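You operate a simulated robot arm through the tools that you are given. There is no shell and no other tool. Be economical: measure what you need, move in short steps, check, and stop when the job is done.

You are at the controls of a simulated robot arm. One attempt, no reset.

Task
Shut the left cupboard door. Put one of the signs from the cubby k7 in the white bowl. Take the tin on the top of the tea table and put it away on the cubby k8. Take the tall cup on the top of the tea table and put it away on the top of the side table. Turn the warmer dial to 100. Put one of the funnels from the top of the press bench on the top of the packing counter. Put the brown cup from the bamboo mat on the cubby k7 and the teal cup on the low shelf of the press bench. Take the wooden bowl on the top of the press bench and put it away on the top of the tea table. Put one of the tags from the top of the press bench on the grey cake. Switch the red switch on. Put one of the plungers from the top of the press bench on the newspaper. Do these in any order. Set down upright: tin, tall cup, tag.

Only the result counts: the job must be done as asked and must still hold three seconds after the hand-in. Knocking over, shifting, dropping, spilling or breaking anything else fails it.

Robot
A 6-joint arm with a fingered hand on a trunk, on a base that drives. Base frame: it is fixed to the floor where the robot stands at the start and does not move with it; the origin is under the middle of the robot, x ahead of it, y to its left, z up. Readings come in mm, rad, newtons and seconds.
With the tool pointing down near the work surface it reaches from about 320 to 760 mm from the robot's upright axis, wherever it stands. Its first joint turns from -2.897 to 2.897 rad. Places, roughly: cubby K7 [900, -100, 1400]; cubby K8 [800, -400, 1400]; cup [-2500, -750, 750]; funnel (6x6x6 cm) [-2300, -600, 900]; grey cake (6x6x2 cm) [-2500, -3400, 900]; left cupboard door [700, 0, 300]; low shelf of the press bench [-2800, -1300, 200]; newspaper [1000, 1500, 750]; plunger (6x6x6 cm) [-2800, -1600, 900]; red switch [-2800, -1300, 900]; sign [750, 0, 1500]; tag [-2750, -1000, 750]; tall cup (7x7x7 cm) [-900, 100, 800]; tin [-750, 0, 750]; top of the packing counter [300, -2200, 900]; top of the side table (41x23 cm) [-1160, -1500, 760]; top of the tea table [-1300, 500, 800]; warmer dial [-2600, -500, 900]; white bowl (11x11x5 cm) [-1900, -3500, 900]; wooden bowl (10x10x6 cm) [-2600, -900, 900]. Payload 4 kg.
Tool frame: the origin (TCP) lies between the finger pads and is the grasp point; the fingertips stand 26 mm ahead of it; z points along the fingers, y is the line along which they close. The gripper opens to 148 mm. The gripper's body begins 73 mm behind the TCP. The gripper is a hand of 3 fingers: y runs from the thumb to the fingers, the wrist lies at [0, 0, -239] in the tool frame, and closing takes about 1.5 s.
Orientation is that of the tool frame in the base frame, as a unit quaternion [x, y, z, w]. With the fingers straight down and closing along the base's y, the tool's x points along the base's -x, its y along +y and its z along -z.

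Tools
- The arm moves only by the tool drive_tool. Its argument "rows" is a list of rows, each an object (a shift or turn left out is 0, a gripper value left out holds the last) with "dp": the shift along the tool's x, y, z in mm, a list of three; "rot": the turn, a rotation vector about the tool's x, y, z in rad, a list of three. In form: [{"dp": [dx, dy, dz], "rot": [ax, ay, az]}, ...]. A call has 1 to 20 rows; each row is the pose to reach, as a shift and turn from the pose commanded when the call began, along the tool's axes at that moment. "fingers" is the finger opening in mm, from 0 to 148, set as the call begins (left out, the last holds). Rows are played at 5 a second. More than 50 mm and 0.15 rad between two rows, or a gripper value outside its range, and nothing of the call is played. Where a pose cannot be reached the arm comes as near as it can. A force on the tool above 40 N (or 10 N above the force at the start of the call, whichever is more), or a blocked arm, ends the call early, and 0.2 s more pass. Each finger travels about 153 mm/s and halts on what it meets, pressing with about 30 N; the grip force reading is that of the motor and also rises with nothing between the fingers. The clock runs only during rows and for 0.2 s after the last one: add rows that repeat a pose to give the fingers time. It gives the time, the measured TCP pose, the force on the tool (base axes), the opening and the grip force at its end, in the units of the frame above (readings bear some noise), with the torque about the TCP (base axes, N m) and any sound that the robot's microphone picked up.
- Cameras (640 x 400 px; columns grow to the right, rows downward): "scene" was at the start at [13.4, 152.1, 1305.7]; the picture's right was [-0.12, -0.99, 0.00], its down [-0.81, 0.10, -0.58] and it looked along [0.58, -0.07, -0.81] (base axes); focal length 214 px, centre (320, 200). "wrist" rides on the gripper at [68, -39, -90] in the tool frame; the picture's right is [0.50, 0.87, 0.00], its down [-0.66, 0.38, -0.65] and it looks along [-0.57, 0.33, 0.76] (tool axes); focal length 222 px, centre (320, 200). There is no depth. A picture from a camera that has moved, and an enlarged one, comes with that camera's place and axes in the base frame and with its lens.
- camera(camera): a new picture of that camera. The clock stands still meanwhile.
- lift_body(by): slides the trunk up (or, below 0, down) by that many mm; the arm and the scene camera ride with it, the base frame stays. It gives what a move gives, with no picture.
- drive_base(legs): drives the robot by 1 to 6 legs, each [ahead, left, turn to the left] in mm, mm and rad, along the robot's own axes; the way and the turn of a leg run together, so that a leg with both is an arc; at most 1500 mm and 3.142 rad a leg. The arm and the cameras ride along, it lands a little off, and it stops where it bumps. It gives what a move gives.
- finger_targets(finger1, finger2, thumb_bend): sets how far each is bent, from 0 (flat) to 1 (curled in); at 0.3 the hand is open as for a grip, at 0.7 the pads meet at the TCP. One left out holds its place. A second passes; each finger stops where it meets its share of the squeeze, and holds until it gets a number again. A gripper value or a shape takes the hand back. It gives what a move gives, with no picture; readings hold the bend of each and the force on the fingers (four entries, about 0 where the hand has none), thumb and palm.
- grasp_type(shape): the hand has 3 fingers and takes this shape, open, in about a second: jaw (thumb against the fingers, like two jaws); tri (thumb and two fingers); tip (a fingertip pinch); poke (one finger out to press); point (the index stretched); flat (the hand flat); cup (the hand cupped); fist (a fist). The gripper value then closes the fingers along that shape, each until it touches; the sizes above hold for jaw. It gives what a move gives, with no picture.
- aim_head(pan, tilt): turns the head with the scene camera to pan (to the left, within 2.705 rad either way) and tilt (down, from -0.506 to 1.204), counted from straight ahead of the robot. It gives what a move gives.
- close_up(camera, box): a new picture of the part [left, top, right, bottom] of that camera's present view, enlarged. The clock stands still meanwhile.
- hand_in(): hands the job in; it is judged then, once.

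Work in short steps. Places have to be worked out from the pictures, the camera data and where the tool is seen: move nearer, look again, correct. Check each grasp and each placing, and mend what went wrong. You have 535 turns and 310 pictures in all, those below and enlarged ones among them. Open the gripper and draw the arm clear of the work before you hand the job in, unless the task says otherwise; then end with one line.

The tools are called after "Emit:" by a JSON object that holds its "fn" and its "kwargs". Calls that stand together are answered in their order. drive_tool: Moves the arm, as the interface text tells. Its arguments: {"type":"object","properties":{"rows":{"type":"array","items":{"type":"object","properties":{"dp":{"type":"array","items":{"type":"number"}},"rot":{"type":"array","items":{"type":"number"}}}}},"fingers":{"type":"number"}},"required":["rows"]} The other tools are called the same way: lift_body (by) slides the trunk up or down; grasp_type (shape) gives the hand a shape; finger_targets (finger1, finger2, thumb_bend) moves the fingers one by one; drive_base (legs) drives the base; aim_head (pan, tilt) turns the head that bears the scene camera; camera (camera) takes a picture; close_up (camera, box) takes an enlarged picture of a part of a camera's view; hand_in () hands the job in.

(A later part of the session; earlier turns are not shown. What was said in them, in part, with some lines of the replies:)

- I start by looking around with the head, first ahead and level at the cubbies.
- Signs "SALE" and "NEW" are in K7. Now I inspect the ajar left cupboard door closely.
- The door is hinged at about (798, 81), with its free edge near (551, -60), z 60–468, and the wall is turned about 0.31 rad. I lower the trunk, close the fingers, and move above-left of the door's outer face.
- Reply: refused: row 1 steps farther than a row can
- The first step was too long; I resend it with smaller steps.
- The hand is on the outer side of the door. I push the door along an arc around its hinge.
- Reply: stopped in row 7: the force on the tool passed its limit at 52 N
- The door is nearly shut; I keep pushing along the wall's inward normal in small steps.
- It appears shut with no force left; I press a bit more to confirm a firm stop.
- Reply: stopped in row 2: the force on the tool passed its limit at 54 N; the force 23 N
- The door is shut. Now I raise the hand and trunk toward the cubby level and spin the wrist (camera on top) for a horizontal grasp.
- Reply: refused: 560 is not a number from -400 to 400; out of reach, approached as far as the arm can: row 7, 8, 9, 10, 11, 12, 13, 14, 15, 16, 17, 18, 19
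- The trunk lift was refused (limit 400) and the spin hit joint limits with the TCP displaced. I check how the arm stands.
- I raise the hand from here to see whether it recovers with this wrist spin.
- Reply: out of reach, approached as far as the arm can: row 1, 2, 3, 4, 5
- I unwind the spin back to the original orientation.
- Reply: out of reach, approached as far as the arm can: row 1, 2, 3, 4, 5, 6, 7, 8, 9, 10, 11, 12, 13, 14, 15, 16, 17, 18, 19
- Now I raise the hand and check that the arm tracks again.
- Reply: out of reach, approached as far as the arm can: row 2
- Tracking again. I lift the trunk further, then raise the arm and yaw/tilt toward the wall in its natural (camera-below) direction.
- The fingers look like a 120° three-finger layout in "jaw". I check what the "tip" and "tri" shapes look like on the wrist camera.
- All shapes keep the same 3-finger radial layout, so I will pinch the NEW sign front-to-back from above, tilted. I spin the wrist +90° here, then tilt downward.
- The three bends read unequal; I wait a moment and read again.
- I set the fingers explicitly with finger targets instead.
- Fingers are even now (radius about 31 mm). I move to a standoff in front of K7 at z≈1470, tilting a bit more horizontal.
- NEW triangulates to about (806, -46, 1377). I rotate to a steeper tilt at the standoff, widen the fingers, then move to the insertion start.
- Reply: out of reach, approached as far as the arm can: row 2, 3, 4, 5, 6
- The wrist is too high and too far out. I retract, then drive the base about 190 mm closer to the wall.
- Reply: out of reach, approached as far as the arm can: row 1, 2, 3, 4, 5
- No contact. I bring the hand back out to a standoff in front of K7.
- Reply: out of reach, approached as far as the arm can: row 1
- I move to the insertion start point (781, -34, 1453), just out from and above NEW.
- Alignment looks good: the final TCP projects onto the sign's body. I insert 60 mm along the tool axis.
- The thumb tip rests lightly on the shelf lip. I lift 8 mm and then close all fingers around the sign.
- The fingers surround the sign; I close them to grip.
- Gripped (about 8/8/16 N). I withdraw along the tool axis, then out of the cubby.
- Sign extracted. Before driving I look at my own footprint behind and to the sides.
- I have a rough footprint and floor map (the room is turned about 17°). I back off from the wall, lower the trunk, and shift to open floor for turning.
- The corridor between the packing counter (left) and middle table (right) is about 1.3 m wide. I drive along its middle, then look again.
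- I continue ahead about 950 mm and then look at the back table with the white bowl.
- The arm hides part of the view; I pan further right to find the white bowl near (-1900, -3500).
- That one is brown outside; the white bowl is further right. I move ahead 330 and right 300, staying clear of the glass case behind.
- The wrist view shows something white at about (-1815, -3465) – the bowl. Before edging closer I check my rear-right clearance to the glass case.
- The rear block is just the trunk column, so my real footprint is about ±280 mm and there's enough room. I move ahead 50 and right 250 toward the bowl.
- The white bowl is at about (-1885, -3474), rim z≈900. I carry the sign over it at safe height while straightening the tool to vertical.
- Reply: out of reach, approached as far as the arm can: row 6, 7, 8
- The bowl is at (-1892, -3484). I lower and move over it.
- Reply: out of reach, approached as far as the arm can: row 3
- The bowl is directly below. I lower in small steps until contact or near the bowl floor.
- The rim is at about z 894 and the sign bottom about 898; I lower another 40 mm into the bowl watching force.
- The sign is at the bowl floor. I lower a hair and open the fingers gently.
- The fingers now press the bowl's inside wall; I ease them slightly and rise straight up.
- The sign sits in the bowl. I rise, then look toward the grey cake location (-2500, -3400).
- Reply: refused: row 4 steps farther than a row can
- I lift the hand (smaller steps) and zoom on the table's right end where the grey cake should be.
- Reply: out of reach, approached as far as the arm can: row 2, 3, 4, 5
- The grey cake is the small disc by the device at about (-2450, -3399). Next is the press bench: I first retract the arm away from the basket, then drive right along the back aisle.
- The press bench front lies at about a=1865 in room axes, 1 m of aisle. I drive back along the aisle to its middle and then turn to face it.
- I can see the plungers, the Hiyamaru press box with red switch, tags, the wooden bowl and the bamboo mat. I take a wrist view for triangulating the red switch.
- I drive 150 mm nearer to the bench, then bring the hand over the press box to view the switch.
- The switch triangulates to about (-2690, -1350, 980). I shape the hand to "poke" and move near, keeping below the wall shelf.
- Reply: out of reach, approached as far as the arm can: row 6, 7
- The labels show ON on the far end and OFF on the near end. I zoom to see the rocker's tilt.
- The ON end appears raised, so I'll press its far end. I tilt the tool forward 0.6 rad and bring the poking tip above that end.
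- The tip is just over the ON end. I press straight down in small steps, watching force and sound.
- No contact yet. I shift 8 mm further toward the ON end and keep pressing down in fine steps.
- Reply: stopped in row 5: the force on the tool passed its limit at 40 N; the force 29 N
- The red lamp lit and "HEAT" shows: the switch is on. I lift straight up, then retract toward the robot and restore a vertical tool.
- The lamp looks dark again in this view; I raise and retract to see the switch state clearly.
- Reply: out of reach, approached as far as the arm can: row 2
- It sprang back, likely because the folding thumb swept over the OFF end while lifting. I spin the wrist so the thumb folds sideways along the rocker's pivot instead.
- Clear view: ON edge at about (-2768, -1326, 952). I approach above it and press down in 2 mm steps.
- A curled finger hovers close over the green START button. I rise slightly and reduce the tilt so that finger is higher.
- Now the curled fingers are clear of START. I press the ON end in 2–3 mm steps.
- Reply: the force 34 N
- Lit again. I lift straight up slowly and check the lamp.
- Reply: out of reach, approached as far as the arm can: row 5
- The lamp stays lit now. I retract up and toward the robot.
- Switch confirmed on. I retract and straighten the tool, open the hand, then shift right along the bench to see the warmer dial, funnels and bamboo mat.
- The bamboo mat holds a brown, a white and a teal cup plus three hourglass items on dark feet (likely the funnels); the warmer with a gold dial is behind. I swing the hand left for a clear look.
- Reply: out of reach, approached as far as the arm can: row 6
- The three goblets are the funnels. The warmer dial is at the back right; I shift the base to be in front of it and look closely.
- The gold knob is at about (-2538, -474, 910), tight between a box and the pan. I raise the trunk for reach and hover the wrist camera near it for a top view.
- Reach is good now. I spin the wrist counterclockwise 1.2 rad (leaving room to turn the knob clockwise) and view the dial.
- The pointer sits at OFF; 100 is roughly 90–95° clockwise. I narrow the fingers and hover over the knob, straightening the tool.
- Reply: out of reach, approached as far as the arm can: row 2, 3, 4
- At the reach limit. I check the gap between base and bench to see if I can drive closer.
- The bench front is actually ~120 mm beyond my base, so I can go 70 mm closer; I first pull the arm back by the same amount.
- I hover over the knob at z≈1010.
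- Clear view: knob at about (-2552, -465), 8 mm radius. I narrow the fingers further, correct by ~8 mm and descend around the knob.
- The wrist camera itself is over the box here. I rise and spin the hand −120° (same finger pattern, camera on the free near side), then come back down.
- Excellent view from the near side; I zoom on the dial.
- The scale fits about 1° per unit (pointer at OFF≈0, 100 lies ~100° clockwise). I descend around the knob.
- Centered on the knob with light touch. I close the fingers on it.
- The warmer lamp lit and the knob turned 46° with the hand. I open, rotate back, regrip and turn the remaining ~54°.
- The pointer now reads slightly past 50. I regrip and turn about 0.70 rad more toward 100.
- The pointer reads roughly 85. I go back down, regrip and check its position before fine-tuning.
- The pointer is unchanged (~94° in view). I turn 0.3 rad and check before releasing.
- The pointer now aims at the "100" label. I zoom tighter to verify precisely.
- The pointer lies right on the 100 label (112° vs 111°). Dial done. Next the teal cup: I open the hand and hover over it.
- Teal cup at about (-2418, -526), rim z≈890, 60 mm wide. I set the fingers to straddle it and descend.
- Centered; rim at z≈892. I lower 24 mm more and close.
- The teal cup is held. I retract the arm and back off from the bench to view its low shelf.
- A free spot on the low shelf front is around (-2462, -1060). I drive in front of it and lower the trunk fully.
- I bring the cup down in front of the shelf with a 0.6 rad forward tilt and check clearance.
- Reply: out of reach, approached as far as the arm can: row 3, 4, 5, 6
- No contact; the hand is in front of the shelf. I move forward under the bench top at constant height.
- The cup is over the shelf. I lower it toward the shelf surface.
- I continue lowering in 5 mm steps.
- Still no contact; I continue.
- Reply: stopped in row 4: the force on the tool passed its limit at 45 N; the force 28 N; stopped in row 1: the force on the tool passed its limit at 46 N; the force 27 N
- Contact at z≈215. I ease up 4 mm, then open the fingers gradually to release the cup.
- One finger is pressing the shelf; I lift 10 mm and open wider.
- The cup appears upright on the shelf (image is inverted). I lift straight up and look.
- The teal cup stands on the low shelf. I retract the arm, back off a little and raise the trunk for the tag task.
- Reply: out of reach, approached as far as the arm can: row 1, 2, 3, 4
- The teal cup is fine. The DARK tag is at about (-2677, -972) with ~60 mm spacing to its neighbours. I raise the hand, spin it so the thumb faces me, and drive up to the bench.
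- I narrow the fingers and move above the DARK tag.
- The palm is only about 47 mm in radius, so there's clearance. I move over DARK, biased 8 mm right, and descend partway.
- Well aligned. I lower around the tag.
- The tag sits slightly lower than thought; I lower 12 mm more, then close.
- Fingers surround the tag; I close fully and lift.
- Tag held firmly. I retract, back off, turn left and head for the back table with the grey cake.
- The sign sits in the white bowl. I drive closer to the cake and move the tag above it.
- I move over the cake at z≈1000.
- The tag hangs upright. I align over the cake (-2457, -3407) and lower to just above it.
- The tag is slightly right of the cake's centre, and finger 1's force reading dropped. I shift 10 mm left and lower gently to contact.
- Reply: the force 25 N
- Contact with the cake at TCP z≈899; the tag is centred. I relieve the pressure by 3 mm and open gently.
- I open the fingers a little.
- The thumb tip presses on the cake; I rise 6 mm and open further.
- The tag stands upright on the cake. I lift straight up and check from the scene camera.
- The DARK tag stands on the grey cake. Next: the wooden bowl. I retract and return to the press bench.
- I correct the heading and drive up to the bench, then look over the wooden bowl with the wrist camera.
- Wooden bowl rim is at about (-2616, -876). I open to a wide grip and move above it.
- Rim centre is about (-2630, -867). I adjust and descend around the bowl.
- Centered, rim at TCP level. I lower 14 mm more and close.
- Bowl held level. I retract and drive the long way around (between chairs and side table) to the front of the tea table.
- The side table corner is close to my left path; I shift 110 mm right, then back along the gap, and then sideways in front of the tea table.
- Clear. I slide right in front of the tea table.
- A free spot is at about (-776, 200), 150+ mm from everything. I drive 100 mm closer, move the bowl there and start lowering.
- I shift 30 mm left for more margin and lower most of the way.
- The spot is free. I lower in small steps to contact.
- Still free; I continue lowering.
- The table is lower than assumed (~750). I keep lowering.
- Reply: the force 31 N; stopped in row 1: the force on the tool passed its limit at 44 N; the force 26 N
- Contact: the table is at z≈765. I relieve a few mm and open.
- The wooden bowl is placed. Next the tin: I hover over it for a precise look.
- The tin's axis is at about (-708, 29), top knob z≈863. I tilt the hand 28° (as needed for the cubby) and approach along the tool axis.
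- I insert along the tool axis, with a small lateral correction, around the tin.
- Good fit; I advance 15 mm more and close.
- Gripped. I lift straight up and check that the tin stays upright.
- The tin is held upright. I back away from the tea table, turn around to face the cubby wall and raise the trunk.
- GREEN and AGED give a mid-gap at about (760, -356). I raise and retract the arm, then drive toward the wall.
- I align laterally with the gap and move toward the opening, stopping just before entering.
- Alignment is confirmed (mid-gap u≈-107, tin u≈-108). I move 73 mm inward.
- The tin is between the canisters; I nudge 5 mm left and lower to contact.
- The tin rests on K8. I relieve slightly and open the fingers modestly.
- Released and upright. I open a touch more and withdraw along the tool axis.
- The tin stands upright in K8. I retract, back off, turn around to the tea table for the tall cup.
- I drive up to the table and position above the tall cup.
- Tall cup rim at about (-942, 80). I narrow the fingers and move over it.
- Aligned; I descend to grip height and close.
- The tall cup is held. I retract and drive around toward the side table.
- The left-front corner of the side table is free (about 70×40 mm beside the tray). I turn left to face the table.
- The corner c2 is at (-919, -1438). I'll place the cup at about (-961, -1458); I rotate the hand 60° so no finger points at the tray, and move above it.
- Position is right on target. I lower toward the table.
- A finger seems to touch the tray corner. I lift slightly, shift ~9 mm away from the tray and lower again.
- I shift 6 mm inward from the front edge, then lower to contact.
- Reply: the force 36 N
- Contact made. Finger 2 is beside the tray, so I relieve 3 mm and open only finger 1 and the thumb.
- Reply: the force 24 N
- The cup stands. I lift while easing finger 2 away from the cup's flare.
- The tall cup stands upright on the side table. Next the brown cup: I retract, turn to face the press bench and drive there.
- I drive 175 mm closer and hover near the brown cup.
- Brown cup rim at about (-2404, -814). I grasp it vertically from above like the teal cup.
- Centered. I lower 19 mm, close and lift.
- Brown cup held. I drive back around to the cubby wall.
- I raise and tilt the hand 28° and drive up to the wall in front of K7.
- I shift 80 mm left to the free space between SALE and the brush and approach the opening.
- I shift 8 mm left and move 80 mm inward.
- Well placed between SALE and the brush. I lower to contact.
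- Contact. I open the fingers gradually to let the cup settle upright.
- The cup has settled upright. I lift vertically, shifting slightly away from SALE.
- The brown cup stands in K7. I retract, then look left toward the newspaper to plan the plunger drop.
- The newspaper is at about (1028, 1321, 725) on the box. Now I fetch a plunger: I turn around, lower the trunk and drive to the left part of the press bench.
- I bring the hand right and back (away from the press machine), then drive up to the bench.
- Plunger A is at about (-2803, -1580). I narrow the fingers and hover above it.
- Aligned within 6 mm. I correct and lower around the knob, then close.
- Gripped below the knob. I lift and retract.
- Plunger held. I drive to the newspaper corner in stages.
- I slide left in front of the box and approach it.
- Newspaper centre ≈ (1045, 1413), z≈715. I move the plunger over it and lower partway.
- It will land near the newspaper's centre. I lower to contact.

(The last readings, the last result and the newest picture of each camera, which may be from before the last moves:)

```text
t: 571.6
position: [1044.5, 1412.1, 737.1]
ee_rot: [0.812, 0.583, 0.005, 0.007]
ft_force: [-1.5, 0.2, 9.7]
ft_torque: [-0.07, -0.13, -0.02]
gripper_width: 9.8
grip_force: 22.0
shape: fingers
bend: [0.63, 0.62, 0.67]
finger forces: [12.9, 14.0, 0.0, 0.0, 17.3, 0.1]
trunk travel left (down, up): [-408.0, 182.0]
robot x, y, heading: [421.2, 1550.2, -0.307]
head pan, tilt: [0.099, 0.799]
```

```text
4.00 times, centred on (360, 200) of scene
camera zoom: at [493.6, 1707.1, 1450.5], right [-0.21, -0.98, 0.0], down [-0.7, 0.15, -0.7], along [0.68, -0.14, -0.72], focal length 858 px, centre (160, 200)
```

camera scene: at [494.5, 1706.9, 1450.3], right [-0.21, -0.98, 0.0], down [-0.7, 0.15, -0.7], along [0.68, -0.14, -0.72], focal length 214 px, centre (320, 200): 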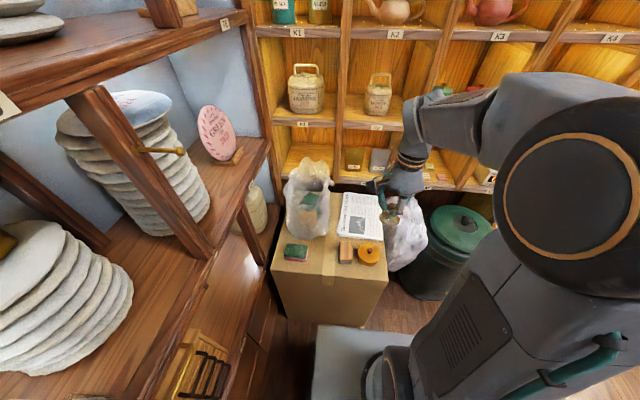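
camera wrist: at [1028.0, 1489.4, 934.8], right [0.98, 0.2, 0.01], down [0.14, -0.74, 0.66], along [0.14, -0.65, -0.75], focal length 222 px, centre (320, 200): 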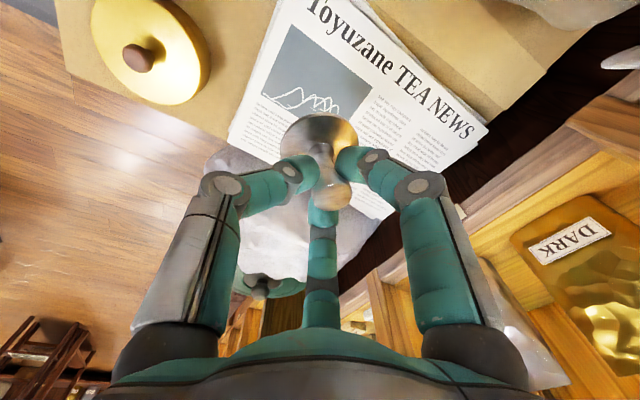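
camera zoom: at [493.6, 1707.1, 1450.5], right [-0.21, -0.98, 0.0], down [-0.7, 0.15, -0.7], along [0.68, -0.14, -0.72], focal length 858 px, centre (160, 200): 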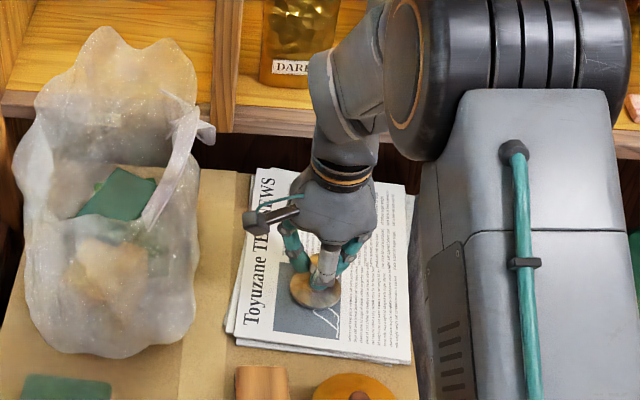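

Contact on the newspaper. I open the fingers and lift.

Emit:
{"fn": "finger_targets", "kwargs": {"finger1": 0.52, "finger2": 0.52, "thumb_bend": 0.52}}

Emit:
{"fn": "drive_tool", "kwargs": {"rows": [{"dp": [0, 0, -15]}, {"dp": [0, 0, -45]}, {"dp": [0, 0, -85]}, {"dp": [0, 0, -130]}, {"dp": [0, -40, -170]}, {"dp": [0, -85, -190]}]}}

Emit:
{"fn": "close_up", "kwargs": {"camera": "scene", "box": [280, 150, 440, 250]}}

```text
t: 572.6
position: [1045.0, 1412.4, 736.2]
ee_rot: [0.812, 0.583, 0.005, 0.007]
ft_force: [0.5, -0.1, -0.4]
ft_torque: [-0.02, -0.05, 0.01]
gripper_width: 55.0
grip_force: 0.1
shape: fingers
bend: [0.52, 0.52, 0.52]
finger forces: [0.1, 0.0, 0.1, 0.0, 0.0, 0.0]
trunk travel left (down, up): [-408.0, 182.0]
robot x, y, heading: [420.4, 1553.9, -0.304]
head pan, tilt: [0.099, 0.799]
```

```text
refused: row 5 steps farther than a row can; nothing moved
```

```text
4.00 times, centred on (360, 200) of scene
camera zoom: at [494.5, 1706.9, 1450.3], right [-0.21, -0.98, 0.0], down [-0.7, 0.15, -0.7], along [0.68, -0.14, -0.72], focal length 858 px, centre (160, 200)
```

zoom: 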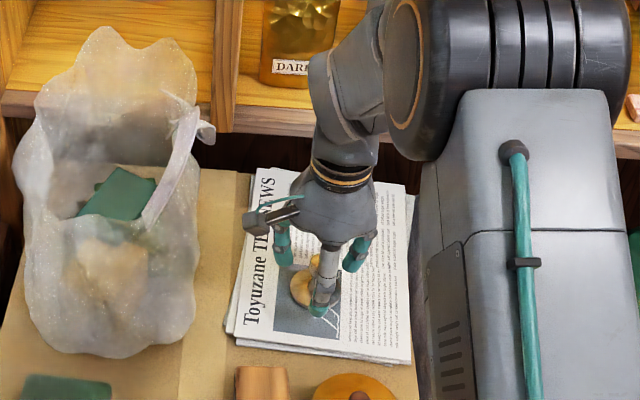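

I lift with smaller steps.

Emit:
{"fn": "drive_tool", "kwargs": {"rows": [{"dp": [0, 0, -15]}, {"dp": [0, 0, -45]}, {"dp": [0, 0, -85]}, {"dp": [0, 0, -130]}, {"dp": [0, -25, -165]}, {"dp": [0, -60, -190]}, {"dp": [0, -100, -210]}, {"dp": [0, -140, -225]}]}}

Emit:
{"fn": "close_up", "kwargs": {"camera": "scene", "box": [280, 150, 440, 250]}}

```text
t: 574.4
position: [907.6, 1459.3, 956.9]
ee_rot: [0.813, 0.583, 0.005, 0.007]
ft_force: [-0.4, -0.8, 1.0]
ft_torque: [0.02, 0.02, -0.01]
gripper_width: 55.0
grip_force: 0.0
shape: fingers
bend: [0.52, 0.52, 0.52]
finger forces: [0.0, 0.0, 0.0, 0.0, 0.0, 0.0]
trunk travel left (down, up): [-408.0, 182.0]
robot x, y, heading: [420.6, 1553.6, -0.31]
head pan, tilt: [0.099, 0.799]
```

```text
4.00 times, centred on (360, 200) of scene
camera zoom: at [494.5, 1706.8, 1450.3], right [-0.21, -0.98, 0.0], down [-0.7, 0.15, -0.7], along [0.68, -0.14, -0.72], focal length 858 px, centre (160, 200)
```

zoom: 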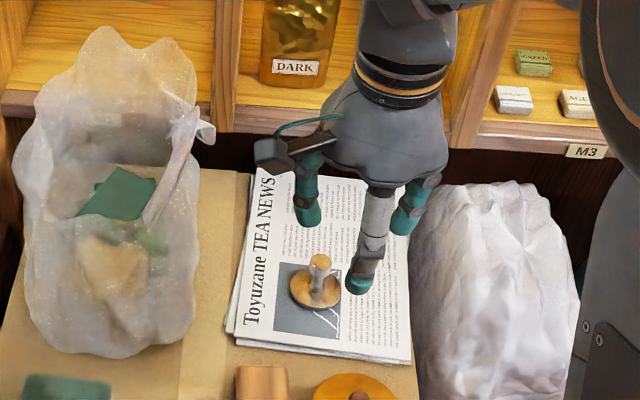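

The plunger stands on the newspaper. Last task: a funnel to the packing counter. I drive back to the press bench's right end.

Emit:
{"fn": "drive_base", "kwargs": {"legs": [[-170, 0, 0], [0, -590, 0]]}}

Emit:
{"fn": "drive_base", "kwargs": {"legs": [[0, 0, 3.14], [0, 1070, 0], [0, 1070, 0], [1000, 0, 0]]}}

Emit:
{"fn": "aim_head", "kwargs": {"pan": 0.0, "tilt": 0.7}}

Emit:
{"fn": "camera", "kwargs": {"camera": "scene"}}

```text
t: 578.8
position: [566.4, 943.8, 956.7]
ee_rot: [0.813, 0.582, 0.005, 0.007]
ft_force: [-0.3, -0.6, 1.2]
ft_torque: [0.0, 0.01, 0.02]
gripper_width: 55.0
grip_force: 0.0
shape: fingers
bend: [0.52, 0.52, 0.52]
finger forces: [0.0, 0.1, 0.1, 0.1, 0.1, 0.0]
trunk travel left (down, up): [-408.0, 182.0]
robot x, y, heading: [79.4, 1038.8, -0.302]
head pan, tilt: [0.099, 0.799]
```

```text
t: 601.5
position: [-1957.2, -651.0, 956.4]
ee_rot: [-0.595, 0.803, 0.008, -0.005]
ft_force: [0.0, 0.7, 0.3]
ft_torque: [-0.03, -0.01, 0.0]
gripper_width: 55.1
grip_force: 0.0
shape: fingers
bend: [0.52, 0.52, 0.52]
finger forces: [0.0, 0.0, 0.1, 0.0, 0.0, 0.1]
trunk travel left (down, up): [-408.0, 182.0]
robot x, y, heading: [-1469.3, -729.7, 2.863]
head pan, tilt: [0.099, 0.799]
```

```text
t: 602.2
position: [-1956.7, -649.8, 956.9]
ee_rot: [-0.594, 0.804, 0.008, -0.005]
ft_force: [0.2, 0.6, -1.1]
ft_torque: [-0.01, -0.02, 0.02]
gripper_width: 55.0
grip_force: 0.0
shape: fingers
bend: [0.52, 0.52, 0.52]
finger forces: [0.0, 0.0, 0.1, 0.1, 0.0, 0.0]
trunk travel left (down, up): [-408.0, 182.0]
robot x, y, heading: [-1466.4, -727.1, 2.865]
head pan, tilt: [0.0, 0.7]
```

```text
53 pictures are left
camera scene: at [-1534.7, -878.2, 1458.5], right [0.27, 0.96, 0.0], down [0.62, -0.18, -0.76], along [-0.74, 0.21, -0.64], focal length 214 px, centre (320, 200)
```

scene: 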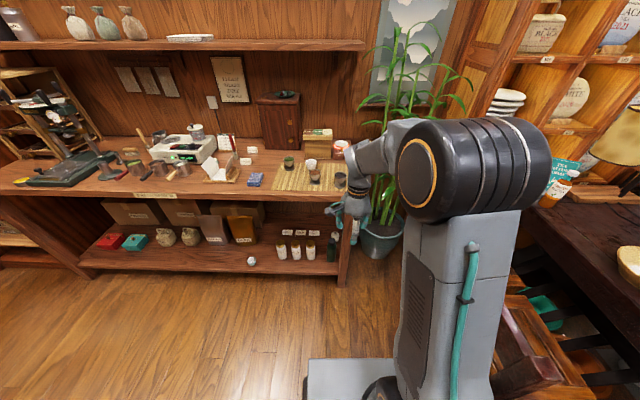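

I raise the hand and drive up to the bench near the funnel.

Emit:
{"fn": "drive_tool", "kwargs": {"rows": [{"dp": [0, -30, -40]}, {"dp": [0, -60, -80]}, {"dp": [0, -90, -110]}]}}

Emit:
{"fn": "drive_base", "kwargs": {"legs": [[300, 90, -0.022]]}}

Emit:
{"fn": "camera", "kwargs": {"camera": "wrist"}}

```text
t: 603.0
position: [-1869.0, -677.0, 1064.8]
ee_rot: [-0.595, 0.804, 0.006, -0.005]
ft_force: [-1.1, 0.4, -0.8]
ft_torque: [-0.02, 0.01, 0.0]
gripper_width: 55.1
grip_force: 0.0
shape: fingers
bend: [0.52, 0.52, 0.52]
finger forces: [0.0, 0.0, 0.0, 0.0, 0.0, 0.0]
trunk travel left (down, up): [-408.0, 182.0]
robot x, y, heading: [-1465.9, -731.7, 2.864]
head pan, tilt: [0.0, 0.7]
```

```text
t: 605.1
position: [-2180.7, -668.0, 1065.6]
ee_rot: [-0.584, 0.812, 0.007, -0.005]
ft_force: [0.9, -0.5, 0.1]
ft_torque: [0.03, 0.03, -0.04]
gripper_width: 55.5
grip_force: 0.1
shape: fingers
bend: [0.52, 0.52, 0.52]
finger forces: [0.0, 0.1, 0.0, 0.1, 0.0, 0.0]
trunk travel left (down, up): [-408.0, 182.0]
robot x, y, heading: [-1780.8, -733.6, 2.835]
head pan, tilt: [0.0, 0.7]
```

```text
52 pictures are left
camera wrist: at [-2163.5, -744.7, 1154.0], right [-0.98, -0.2, 0.01], down [-0.14, 0.74, 0.66], along [-0.14, 0.64, -0.75], focal length 222 px, centre (320, 200)
```

wrist: 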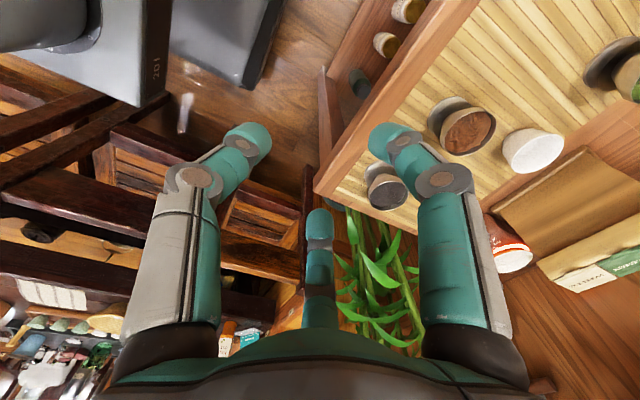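

The dark-leaf funnel's rim is at about (-2297, -574). I open to suit and hover above it.

Emit:
{"fn": "finger_targets", "kwargs": {"finger1": 0.42, "finger2": 0.42, "thumb_bend": 0.42}}

Emit:
{"fn": "drive_tool", "kwargs": {"rows": [{"dp": [-13, 35, 10]}, {"dp": [-26, 70, 20]}, {"dp": [-40, 105, 40]}, {"dp": [-53, 140, 65]}]}}

Emit:
{"fn": "camera", "kwargs": {"camera": "wrist"}}

```text
t: 606.1
position: [-2180.7, -667.7, 1064.4]
ee_rot: [-0.585, 0.811, 0.008, -0.005]
ft_force: [0.4, -0.3, 0.4]
ft_torque: [0.0, 0.01, 0.04]
gripper_width: 88.2
grip_force: 0.1
shape: fingers
bend: [0.42, 0.42, 0.42]
finger forces: [0.1, 0.0, 0.0, 0.0, 0.1, 0.1]
trunk travel left (down, up): [-408.0, 182.0]
robot x, y, heading: [-1779.7, -734.2, 2.837]
head pan, tilt: [0.0, 0.7]
```

```text
t: 607.1
position: [-2299.2, -573.0, 1003.6]
ee_rot: [-0.585, 0.811, 0.008, -0.005]
ft_force: [0.3, 0.4, 0.3]
ft_torque: [-0.01, -0.01, -0.02]
gripper_width: 88.1
grip_force: 0.0
shape: fingers
bend: [0.42, 0.42, 0.42]
finger forces: [0.0, 0.2, 0.0, 0.1, 0.0, 0.0]
trunk travel left (down, up): [-408.0, 182.0]
robot x, y, heading: [-1781.4, -732.4, 2.836]
head pan, tilt: [0.0, 0.7]
```

```text
51 pictures are left
camera wrist: at [-2281.7, -649.9, 1091.4], right [-0.98, -0.2, 0.01], down [-0.14, 0.74, 0.66], along [-0.14, 0.64, -0.75], focal length 222 px, centre (320, 200)
```

wrist: 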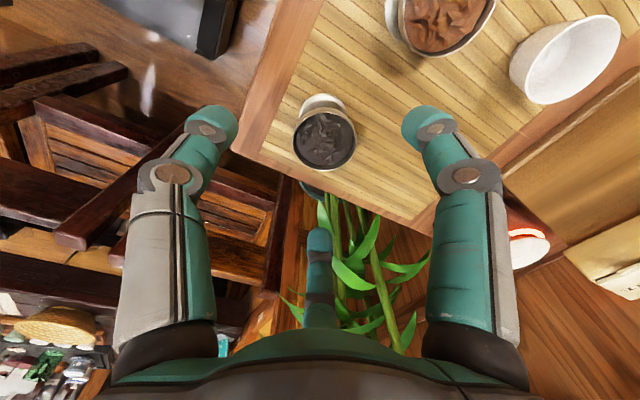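

I adjust ~7 mm and descend around the funnel.

Emit:
{"fn": "drive_tool", "kwargs": {"rows": [{"dp": [-3, 7, 35]}, {"dp": [-3, 7, 70]}, {"dp": [-3, 7, 90]}]}}

Emit:
{"fn": "camera", "kwargs": {"camera": "wrist"}}

```text
t: 607.9
position: [-2305.6, -567.4, 913.2]
ee_rot: [-0.585, 0.811, 0.007, -0.004]
ft_force: [-0.4, -0.2, -0.1]
ft_torque: [0.0, 0.0, 0.02]
gripper_width: 88.1
grip_force: 0.0
shape: fingers
bend: [0.42, 0.42, 0.42]
finger forces: [0.0, 0.0, 0.1, 0.1, 0.0, 0.0]
trunk travel left (down, up): [-408.0, 182.0]
robot x, y, heading: [-1778.0, -728.0, 2.838]
head pan, tilt: [0.0, 0.7]
```

```text
50 pictures are left
camera wrist: at [-2288.5, -644.1, 1001.1], right [-0.98, -0.2, 0.01], down [-0.14, 0.74, 0.66], along [-0.14, 0.65, -0.75], focal length 222 px, centre (320, 200)
```

wrist: 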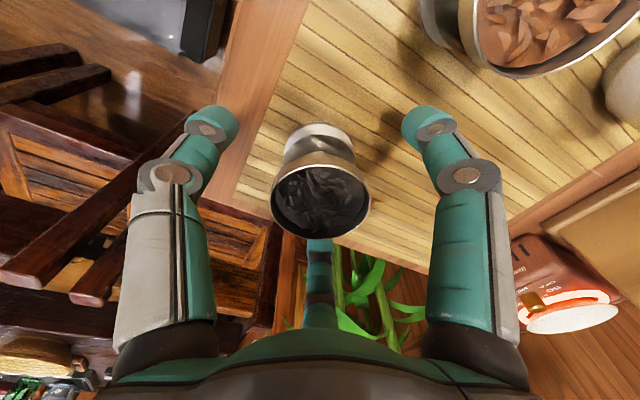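

Rim at z≈913, centred. I lower 15 mm more and close.

Emit:
{"fn": "drive_tool", "kwargs": {"rows": [{"dp": [0, 0, 8]}, {"dp": [0, 0, 15]}]}}

Emit:
{"fn": "finger_targets", "kwargs": {"finger1": 0.75, "finger2": 0.75, "thumb_bend": 0.75}}

Emit:
{"fn": "drive_tool", "kwargs": {"rows": [{"dp": [0, 0, -10]}, {"dp": [0, 0, -30]}, {"dp": [0, 0, -65]}, {"dp": [0, 0, -105]}]}}

Emit:
{"fn": "camera", "kwargs": {"camera": "wrist"}}

```text
t: 608.5
position: [-2305.8, -566.7, 897.9]
ee_rot: [-0.584, 0.812, 0.007, -0.005]
ft_force: [-0.2, 1.1, 1.3]
ft_torque: [-0.02, -0.01, -0.02]
gripper_width: 88.0
grip_force: 0.0
shape: fingers
bend: [0.42, 0.42, 0.42]
finger forces: [0.1, 0.0, 0.1, 0.1, 0.0, 0.0]
trunk travel left (down, up): [-408.0, 182.0]
robot x, y, heading: [-1781.3, -728.4, 2.84]
head pan, tilt: [0.0, 0.7]
```

```text
t: 609.5
position: [-2305.4, -567.6, 898.8]
ee_rot: [-0.584, 0.812, 0.006, -0.005]
ft_force: [-0.3, 0.0, 0.0]
ft_torque: [-0.01, 0.0, -0.02]
gripper_width: 19.8
grip_force: 17.5
shape: fingers
bend: [0.62, 0.62, 0.67]
finger forces: [11.0, 10.5, 0.1, 0.0, 13.8, 0.0]
trunk travel left (down, up): [-408.0, 182.0]
robot x, y, heading: [-1785.7, -729.5, 2.84]
head pan, tilt: [0.0, 0.7]
```

```text
t: 610.5
position: [-2304.7, -569.1, 1003.1]
ee_rot: [-0.584, 0.812, 0.007, -0.005]
ft_force: [-0.1, -0.8, -0.9]
ft_torque: [-0.02, -0.02, -0.01]
gripper_width: 19.5
grip_force: 17.7
shape: fingers
bend: [0.62, 0.62, 0.67]
finger forces: [11.1, 10.6, 0.1, 0.1, 13.6, 0.0]
trunk travel left (down, up): [-408.0, 182.0]
robot x, y, heading: [-1781.8, -729.4, 2.838]
head pan, tilt: [0.0, 0.7]
```

```text
49 pictures are left
camera wrist: at [-2286.5, -645.2, 1091.0], right [-0.98, -0.2, 0.01], down [-0.14, 0.74, 0.66], along [-0.14, 0.64, -0.75], focal length 222 px, centre (320, 200)
```

wrist: 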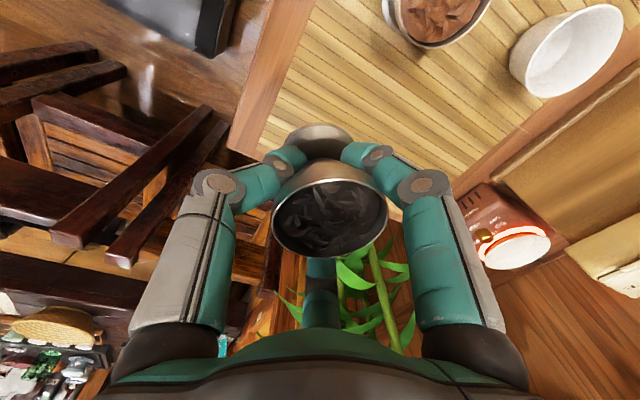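

The funnel is held level. I retract and drive toward the packing counter.

Emit:
{"fn": "drive_tool", "kwargs": {"rows": [{"dp": [0, -40, -15]}, {"dp": [0, -80, -30]}, {"dp": [0, -120, -45]}, {"dp": [0, -150, -60]}]}}

Emit:
{"fn": "drive_base", "kwargs": {"legs": [[-235, 0, 0], [0, -105, 0], [-1240, 0, 0], [0, 0, 3.14]]}}

Emit:
{"fn": "aim_head", "kwargs": {"pan": -0.6, "tilt": 0.6}}

Emit:
{"fn": "camera", "kwargs": {"camera": "scene"}}

```text
t: 611.5
position: [-2159.7, -615.2, 1059.2]
ee_rot: [-0.585, 0.811, 0.006, -0.004]
ft_force: [-0.9, 0.4, -0.7]
ft_torque: [0.02, -0.04, -0.01]
gripper_width: 19.6
grip_force: 17.4
shape: fingers
bend: [0.62, 0.62, 0.67]
finger forces: [10.8, 10.5, 0.1, 0.1, 13.5, 0.0]
trunk travel left (down, up): [-408.0, 182.0]
robot x, y, heading: [-1781.5, -734.2, 2.837]
head pan, tilt: [0.0, 0.7]
```

```text
t: 627.1
position: [27.5, -1183.2, 1059.6]
ee_rot: [0.814, 0.581, 0.004, 0.007]
ft_force: [0.1, -0.6, -0.6]
ft_torque: [-0.03, 0.04, -0.01]
gripper_width: 18.7
grip_force: 17.1
shape: fingers
bend: [0.62, 0.62, 0.67]
finger forces: [10.6, 10.3, 0.0, 0.0, 12.8, 0.1]
trunk travel left (down, up): [-408.0, 182.0]
robot x, y, heading: [-351.3, -1067.8, -0.316]
head pan, tilt: [0.0, 0.7]
```

```text
t: 628.1
position: [26.8, -1184.6, 1059.1]
ee_rot: [0.815, 0.579, 0.005, 0.006]
ft_force: [-0.6, 0.5, -1.1]
ft_torque: [-0.04, 0.05, -0.02]
gripper_width: 18.6
grip_force: 16.7
shape: fingers
bend: [0.62, 0.62, 0.67]
finger forces: [10.7, 10.3, 0.1, 0.0, 12.9, 0.0]
trunk travel left (down, up): [-408.0, 182.0]
robot x, y, heading: [-352.4, -1064.6, -0.315]
head pan, tilt: [-0.6, 0.6]
```

```text
48 pictures are left
camera scene: at [-303.1, -963.1, 1467.2], right [-0.79, -0.61, 0.0], down [-0.35, 0.45, -0.82], along [0.5, -0.65, -0.57], focal length 214 px, centre (320, 200)
```

scene: 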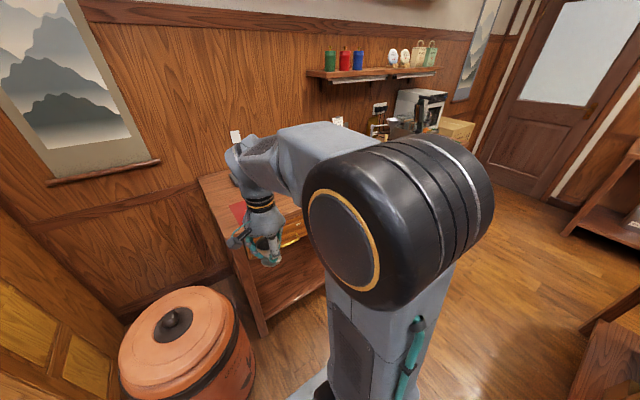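

I slide right along the corridor to face the middle of the packing counter.

Emit:
{"fn": "drive_base", "kwargs": {"legs": [[60, -650, 0]]}}

Emit:
{"fn": "aim_head", "kwargs": {"pan": 0.2, "tilt": 0.7}}

Emit:
{"fn": "camera", "kwargs": {"camera": "scene"}}

Emit:
{"fn": "camera", "kwargs": {"camera": "wrist"}}

```text
t: 631.8
position: [-115.3, -1824.5, 1059.6]
ee_rot: [0.814, 0.581, 0.005, 0.007]
ft_force: [0.8, -0.2, -0.4]
ft_torque: [-0.02, 0.01, 0.0]
gripper_width: 18.6
grip_force: 17.0
shape: fingers
bend: [0.62, 0.62, 0.67]
finger forces: [10.5, 10.3, 0.0, 0.0, 12.8, 0.0]
trunk travel left (down, up): [-408.0, 182.0]
robot x, y, heading: [-497.7, -1703.9, -0.311]
head pan, tilt: [-0.6, 0.6]
```

```text
t: 632.9
position: [-116.7, -1822.7, 1059.1]
ee_rot: [0.814, 0.581, 0.005, 0.007]
ft_force: [-0.5, 0.0, -0.9]
ft_torque: [-0.04, 0.02, -0.01]
gripper_width: 18.9
grip_force: 16.3
shape: fingers
bend: [0.62, 0.62, 0.67]
finger forces: [10.5, 10.3, 0.0, 0.0, 12.9, 0.0]
trunk travel left (down, up): [-408.0, 182.0]
robot x, y, heading: [-494.8, -1704.2, -0.311]
head pan, tilt: [0.201, 0.7]
```

```text
47 pictures are left
camera scene: at [-417.6, -1543.1, 1458.6], right [-0.11, -0.99, 0.0], down [-0.64, 0.07, -0.77], along [0.76, -0.09, -0.64], focal length 214 px, centre (320, 200)
```

scene: 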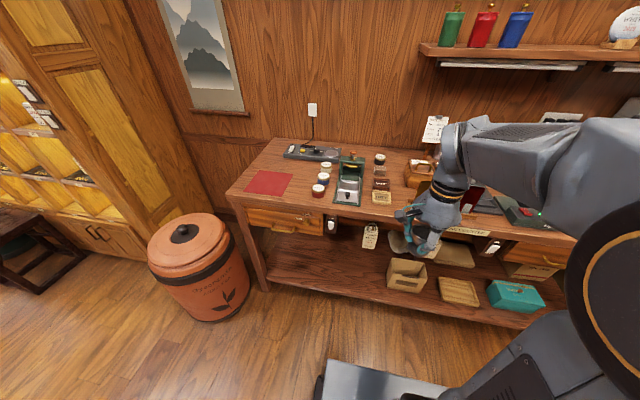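

```text
46 pictures are left
camera wrist: at [-132.5, -1745.5, 1147.9], right [0.98, 0.19, 0.01], down [0.14, -0.74, 0.66], along [0.14, -0.65, -0.75], focal length 222 px, centre (320, 200)
```

wrist: 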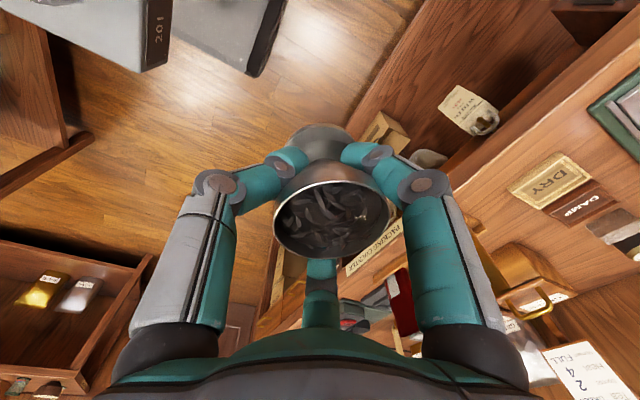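

I zoom on the counter's left part for free space.

Emit:
{"fn": "close_up", "kwargs": {"camera": "scene", "box": [220, 125, 440, 262]}}

```text
2.91 times, centred on (330, 194) of scene
camera zoom: at [-417.6, -1543.1, 1458.6], right [-0.11, -0.99, 0.0], down [-0.64, 0.07, -0.77], along [0.76, -0.09, -0.64], focal length 624 px, centre (291, 219)
```

zoom: 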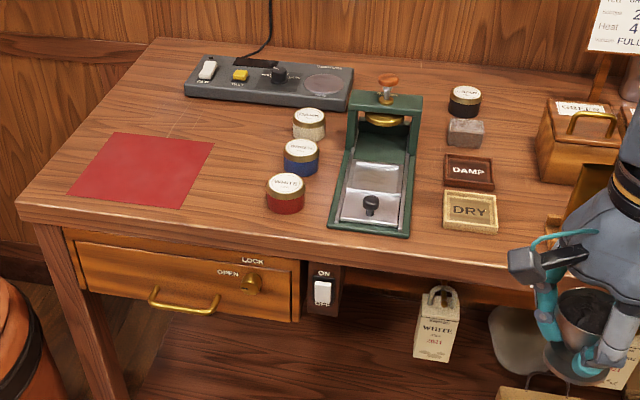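

The area between the red mat and the lids is free, around (330, -1534). I move the base in front of it.

Emit:
{"fn": "drive_base", "kwargs": {"legs": [[0, 380, 0], [130, 0, 0]]}}

Emit:
{"fn": "camera", "kwargs": {"camera": "wrist"}}

Emit:
{"fn": "camera", "kwargs": {"camera": "scene"}}

```text
t: 636.2
position: [122.3, -1503.0, 1058.8]
ee_rot: [0.814, 0.581, 0.004, 0.006]
ft_force: [-1.2, 0.8, -2.0]
ft_torque: [0.08, 0.0, -0.02]
gripper_width: 18.6
grip_force: 16.1
shape: fingers
bend: [0.62, 0.62, 0.67]
finger forces: [10.6, 10.3, 0.0, 0.0, 12.9, 0.1]
trunk travel left (down, up): [-408.0, 182.0]
robot x, y, heading: [-255.6, -1387.1, -0.313]
head pan, tilt: [0.201, 0.7]
```

```text
44 pictures are left
camera wrist: at [107.0, -1425.0, 1147.8], right [0.98, 0.19, 0.01], down [0.14, -0.74, 0.66], along [0.14, -0.65, -0.75], focal length 222 px, centre (320, 200)
```

wrist: 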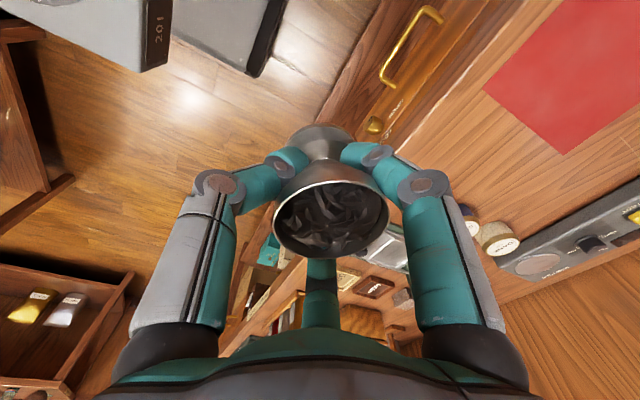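

```text
43 pictures are left
camera scene: at [-178.3, -1222.8, 1458.6], right [-0.11, -0.99, 0.0], down [-0.64, 0.07, -0.76], along [0.76, -0.08, -0.64], focal length 214 px, centre (320, 200)
```

scene: 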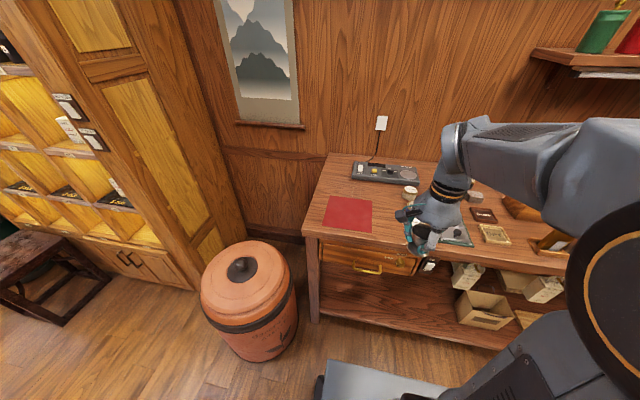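

I move the funnel above the free spot.

Emit:
{"fn": "drive_tool", "kwargs": {"rows": [{"dp": [8, 42, 5]}, {"dp": [15, 84, 15]}, {"dp": [23, 126, 30]}, {"dp": [31, 168, 50]}, {"dp": [38, 207, 70]}, {"dp": [38, 207, 100]}]}}

Emit:
{"fn": "camera", "kwargs": {"camera": "wrist"}}

Emit:
{"fn": "close_up", "kwargs": {"camera": "scene", "box": [310, 130, 510, 255]}}

```text
t: 637.6
position: [333.9, -1534.8, 961.8]
ee_rot: [0.813, 0.582, 0.005, 0.007]
ft_force: [-0.5, 0.4, -1.0]
ft_torque: [0.02, 0.03, 0.0]
gripper_width: 18.6
grip_force: 16.5
shape: fingers
bend: [0.62, 0.62, 0.67]
finger forces: [10.6, 10.3, 0.0, 0.0, 12.8, 0.0]
trunk travel left (down, up): [-408.0, 182.0]
robot x, y, heading: [-255.8, -1382.9, -0.318]
head pan, tilt: [0.201, 0.7]
```

```text
42 pictures are left
camera wrist: at [317.6, -1456.9, 1050.1], right [0.98, 0.19, 0.01], down [0.14, -0.74, 0.66], along [0.14, -0.65, -0.75], focal length 222 px, centre (320, 200)
```

wrist: 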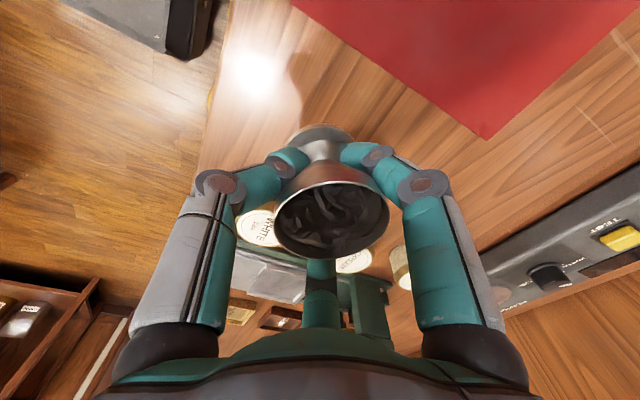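

```text
3.20 times, centred on (410, 192) of scene
camera zoom: at [-177.9, -1222.8, 1458.6], right [-0.11, -0.99, 0.0], down [-0.64, 0.07, -0.76], along [0.76, -0.08, -0.64], focal length 686 px, centre (32, 224)
```

zoom: 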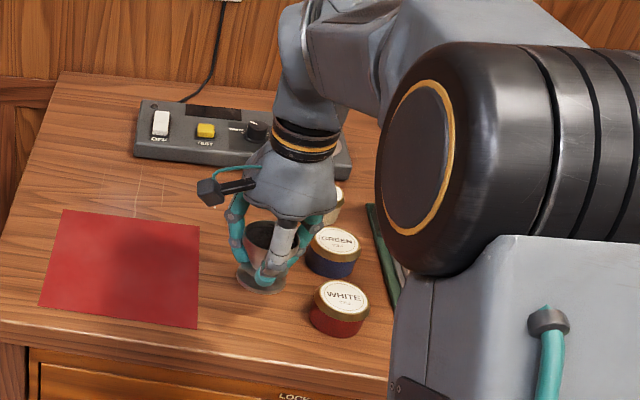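

It will land between the mat and the lids; I shift 12 mm left and lower to contact.

Emit:
{"fn": "drive_tool", "kwargs": {"rows": [{"dp": [12, 0, 15]}, {"dp": [12, 0, 35]}, {"dp": [12, 0, 45]}]}}

Emit:
{"fn": "drive_tool", "kwargs": {"rows": [{"dp": [0, 0, 5]}, {"dp": [0, 0, 10]}, {"dp": [0, 0, 14]}, {"dp": [0, 0, 18]}]}}

Emit:
{"fn": "close_up", "kwargs": {"camera": "scene", "box": [310, 130, 510, 255]}}

```text
t: 638.4
position: [339.3, -1522.7, 917.9]
ee_rot: [0.813, 0.582, 0.006, 0.008]
ft_force: [-0.3, -0.2, 6.1]
ft_torque: [-0.06, -0.06, 0.0]
gripper_width: 14.7
grip_force: 14.6
shape: fingers
bend: [0.62, 0.62, 0.66]
finger forces: [8.7, 10.0, 0.0, 0.1, 10.6, 0.1]
trunk travel left (down, up): [-408.0, 182.0]
robot x, y, heading: [-253.5, -1383.2, -0.31]
head pan, tilt: [0.201, 0.7]
```

```text
t: 639.0
position: [339.8, -1522.7, 917.6]
ee_rot: [0.813, 0.581, 0.011, 0.014]
ft_force: [-2.1, 0.9, 18.4]
ft_torque: [-0.11, -0.07, 0.0]
gripper_width: 13.4
grip_force: 21.5
shape: fingers
bend: [0.62, 0.61, 0.66]
finger forces: [12.3, 17.6, 0.1, 0.1, 13.5, 0.0]
trunk travel left (down, up): [-408.0, 182.0]
robot x, y, heading: [-254.4, -1382.6, -0.31]
head pan, tilt: [0.201, 0.7]
stopped in row 2: the force on the tool passed its limit at 45 N (the readings are from after the stop); the commanded pose is now the measured one
```

```text
3.20 times, centred on (410, 192) of scene
camera zoom: at [-180.2, -1222.3, 1458.6], right [-0.11, -0.99, 0.0], down [-0.64, 0.07, -0.77], along [0.76, -0.08, -0.64], focal length 686 px, centre (32, 224)
```

zoom: 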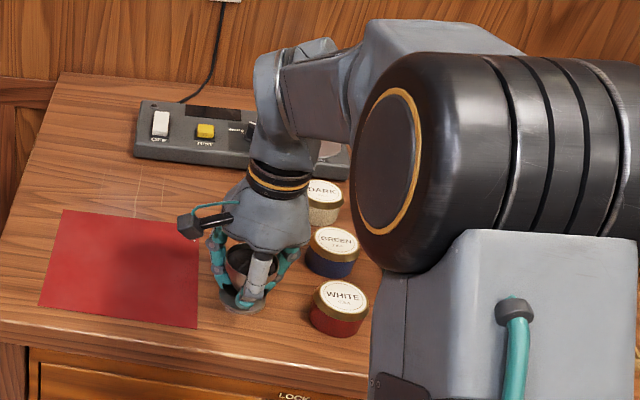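

Contact (counter z≈877). I relieve the pressure and open the fingers.

Emit:
{"fn": "drive_tool", "kwargs": {"rows": [{"dp": [0, 0, -2]}, {"dp": [0, 0, -3]}]}}

Emit:
{"fn": "finger_targets", "kwargs": {"finger1": 0.54, "finger2": 0.54, "thumb_bend": 0.58}}

Emit:
{"fn": "finger_targets", "kwargs": {"finger1": 0.44, "finger2": 0.44, "thumb_bend": 0.44}}

Emit:
{"fn": "camera", "kwargs": {"camera": "wrist"}}

```text
t: 639.6
position: [340.1, -1523.1, 916.1]
ee_rot: [0.814, 0.581, 0.008, 0.011]
ft_force: [-2.6, 0.1, 9.9]
ft_torque: [-0.11, -0.01, 0.03]
gripper_width: 13.9
grip_force: 19.4
shape: fingers
bend: [0.62, 0.61, 0.66]
finger forces: [10.3, 14.8, 0.1, 0.0, 12.7, 0.0]
trunk travel left (down, up): [-408.0, 182.0]
robot x, y, heading: [-253.9, -1382.6, -0.312]
head pan, tilt: [0.201, 0.7]
```

```text
t: 640.6
position: [340.4, -1522.2, 914.9]
ee_rot: [0.814, 0.581, 0.008, 0.01]
ft_force: [0.0, -0.2, -0.1]
ft_torque: [0.02, -0.01, 0.01]
gripper_width: 43.4
grip_force: 0.1
shape: fingers
bend: [0.54, 0.54, 0.57]
finger forces: [0.1, 0.1, 0.1, 0.1, 0.1, 0.0]
trunk travel left (down, up): [-408.0, 182.0]
robot x, y, heading: [-256.3, -1381.7, -0.316]
head pan, tilt: [0.201, 0.7]
```

```text
t: 641.6
position: [339.7, -1522.5, 916.9]
ee_rot: [0.814, 0.581, 0.008, 0.011]
ft_force: [-0.4, -0.5, -0.9]
ft_torque: [0.0, -0.04, 0.03]
gripper_width: 81.0
grip_force: 0.2
shape: fingers
bend: [0.44, 0.44, 0.44]
finger forces: [0.1, 0.1, 0.0, 0.0, 0.0, 0.1]
trunk travel left (down, up): [-408.0, 182.0]
robot x, y, heading: [-256.6, -1385.3, -0.311]
head pan, tilt: [0.201, 0.7]
```

```text
39 pictures are left
camera wrist: at [323.2, -1445.6, 1004.9], right [0.98, 0.19, 0.02], down [0.13, -0.74, 0.66], along [0.15, -0.65, -0.75], focal length 222 px, centre (320, 200)
```

wrist: 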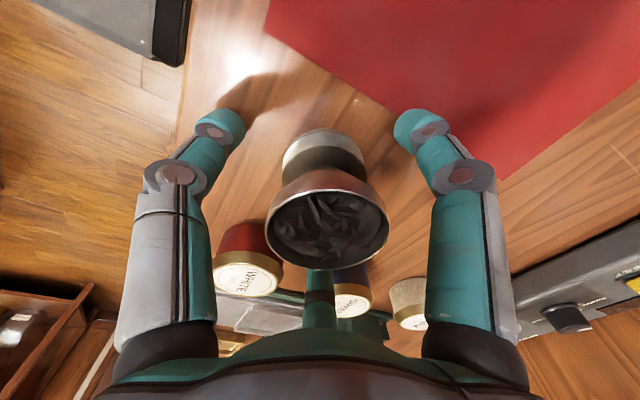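

The funnel stands free. I lift straight up, retract, and check.

Emit:
{"fn": "drive_tool", "kwargs": {"rows": [{"dp": [0, 0, -15]}, {"dp": [0, 0, -45]}, {"dp": [0, 0, -85]}, {"dp": [0, -20, -120]}, {"dp": [0, -60, -140]}, {"dp": [0, -105, -150]}, {"dp": [0, -150, -155]}], "fingers": 148}}

Emit:
{"fn": "close_up", "kwargs": {"camera": "scene", "box": [310, 130, 510, 255]}}

```text
t: 643.2
position: [194.0, -1472.5, 1068.6]
ee_rot: [0.813, 0.582, 0.009, 0.012]
ft_force: [0.3, 0.5, -0.3]
ft_torque: [0.01, 0.02, 0.0]
gripper_width: 148.1
grip_force: 0.0
shape: jaw
bend: [0.3, 0.3, 0.3]
finger forces: [0.1, 0.1, 0.0, 0.0, 0.0, 0.1]
trunk travel left (down, up): [-408.0, 182.0]
robot x, y, heading: [-258.2, -1386.9, -0.312]
head pan, tilt: [0.201, 0.7]
```

```text
3.20 times, centred on (410, 192) of scene
camera zoom: at [-178.2, -1222.8, 1458.6], right [-0.11, -0.99, 0.0], down [-0.64, 0.07, -0.76], along [0.76, -0.08, -0.64], focal length 686 px, centre (32, 224)
```

zoom: 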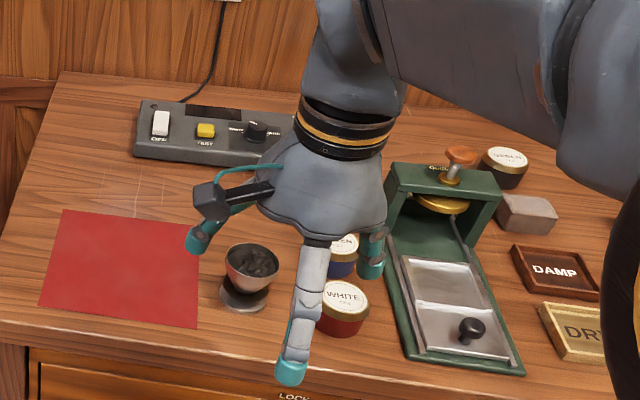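

All tasks appear done. I draw the arm clear by backing off and take one last overview of the tables within view.

Emit:
{"fn": "drive_base", "kwargs": {"legs": [[-150, 0, 0]]}}

Emit:
{"fn": "aim_head", "kwargs": {"pan": -2.2, "tilt": 0.6}}

Emit:
{"fn": "camera", "kwargs": {"camera": "scene"}}

Emit:
{"fn": "aim_head", "kwargs": {"pan": 1.0, "tilt": 0.5}}

Emit:
{"fn": "camera", "kwargs": {"camera": "scene"}}

```text
t: 644.5
position: [50.6, -1426.9, 1067.1]
ee_rot: [0.813, 0.582, 0.008, 0.011]
ft_force: [-1.6, 0.5, 0.0]
ft_torque: [-0.02, 0.01, -0.02]
gripper_width: 147.6
grip_force: 0.1
shape: jaw
bend: [0.3, 0.3, 0.3]
finger forces: [0.0, 0.0, 0.0, 0.1, 0.0, 0.0]
trunk travel left (down, up): [-408.0, 182.0]
robot x, y, heading: [-401.4, -1341.1, -0.309]
head pan, tilt: [0.201, 0.7]
```

```text
t: 646.7
position: [50.7, -1426.4, 1066.7]
ee_rot: [0.813, 0.581, 0.008, 0.012]
ft_force: [0.0, 0.2, 0.2]
ft_torque: [0.0, 0.0, 0.02]
gripper_width: 147.9
grip_force: 0.0
shape: jaw
bend: [0.3, 0.3, 0.3]
finger forces: [0.0, 0.1, 0.1, 0.0, 0.0, 0.1]
trunk travel left (down, up): [-408.0, 182.0]
robot x, y, heading: [-402.2, -1339.6, -0.309]
head pan, tilt: [-2.201, 0.6]
```

```text
37 pictures are left
camera scene: at [-477.4, -1219.6, 1467.2], right [-0.59, 0.81, 0.0], down [0.46, 0.33, -0.83], along [-0.67, -0.49, -0.56], focal length 214 px, centre (320, 200)
```

scene: 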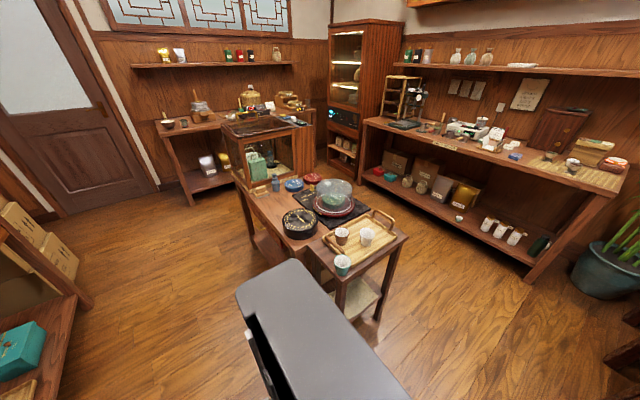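

```text
t: 649.5
position: [49.4, -1426.5, 1066.7]
ee_rot: [0.814, 0.581, 0.008, 0.011]
ft_force: [-0.1, 0.0, 0.4]
ft_torque: [-0.02, 0.0, 0.0]
gripper_width: 148.0
grip_force: 0.0
shape: jaw
bend: [0.3, 0.3, 0.3]
finger forces: [0.0, 0.1, 0.0, 0.0, 0.0, 0.1]
trunk travel left (down, up): [-408.0, 182.0]
robot x, y, heading: [-397.7, -1336.2, -0.315]
head pan, tilt: [1.0, 0.499]
```

```text
36 pictures are left
camera scene: at [-335.8, -1109.6, 1476.3], right [0.64, -0.77, 0.0], down [-0.37, -0.3, -0.88], along [0.68, 0.56, -0.48], focal length 214 px, centre (320, 200)
```

scene: 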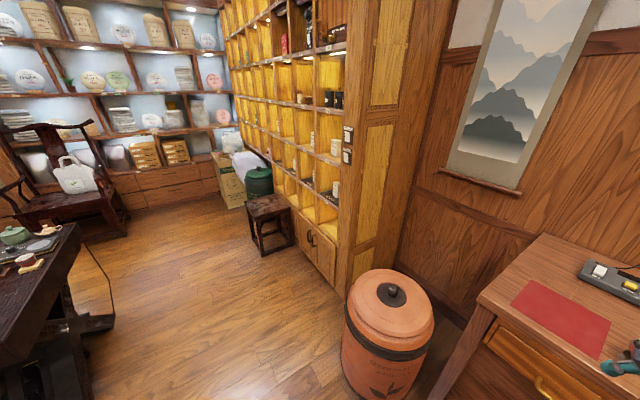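

I double-check that the left cupboard door is fully flush.

Emit:
{"fn": "close_up", "kwargs": {"camera": "scene", "box": [270, 190, 366, 290]}}

```text
4.00 times, centred on (318, 240) of scene
camera zoom: at [-335.8, -1109.6, 1476.3], right [0.64, -0.77, 0.0], down [-0.37, -0.3, -0.88], along [0.68, 0.56, -0.48], focal length 858 px, centre (328, 40)
```

zoom: 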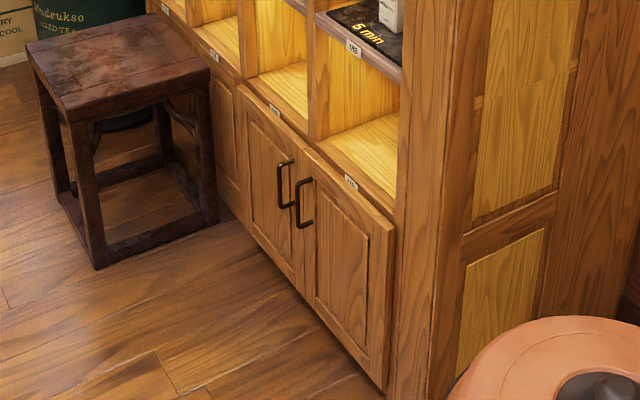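

The left door is flush and everything is in place, with the gripper open and the arm clear. I hand in.

Emit:
{"fn": "hand_in", "kwargs": {}}

```text
The job is handed in.
```

I handed the job in with all eleven tasks done, the gripper open and the arm clear; where a task's result was visible, I checked it in the camera views before handing in.
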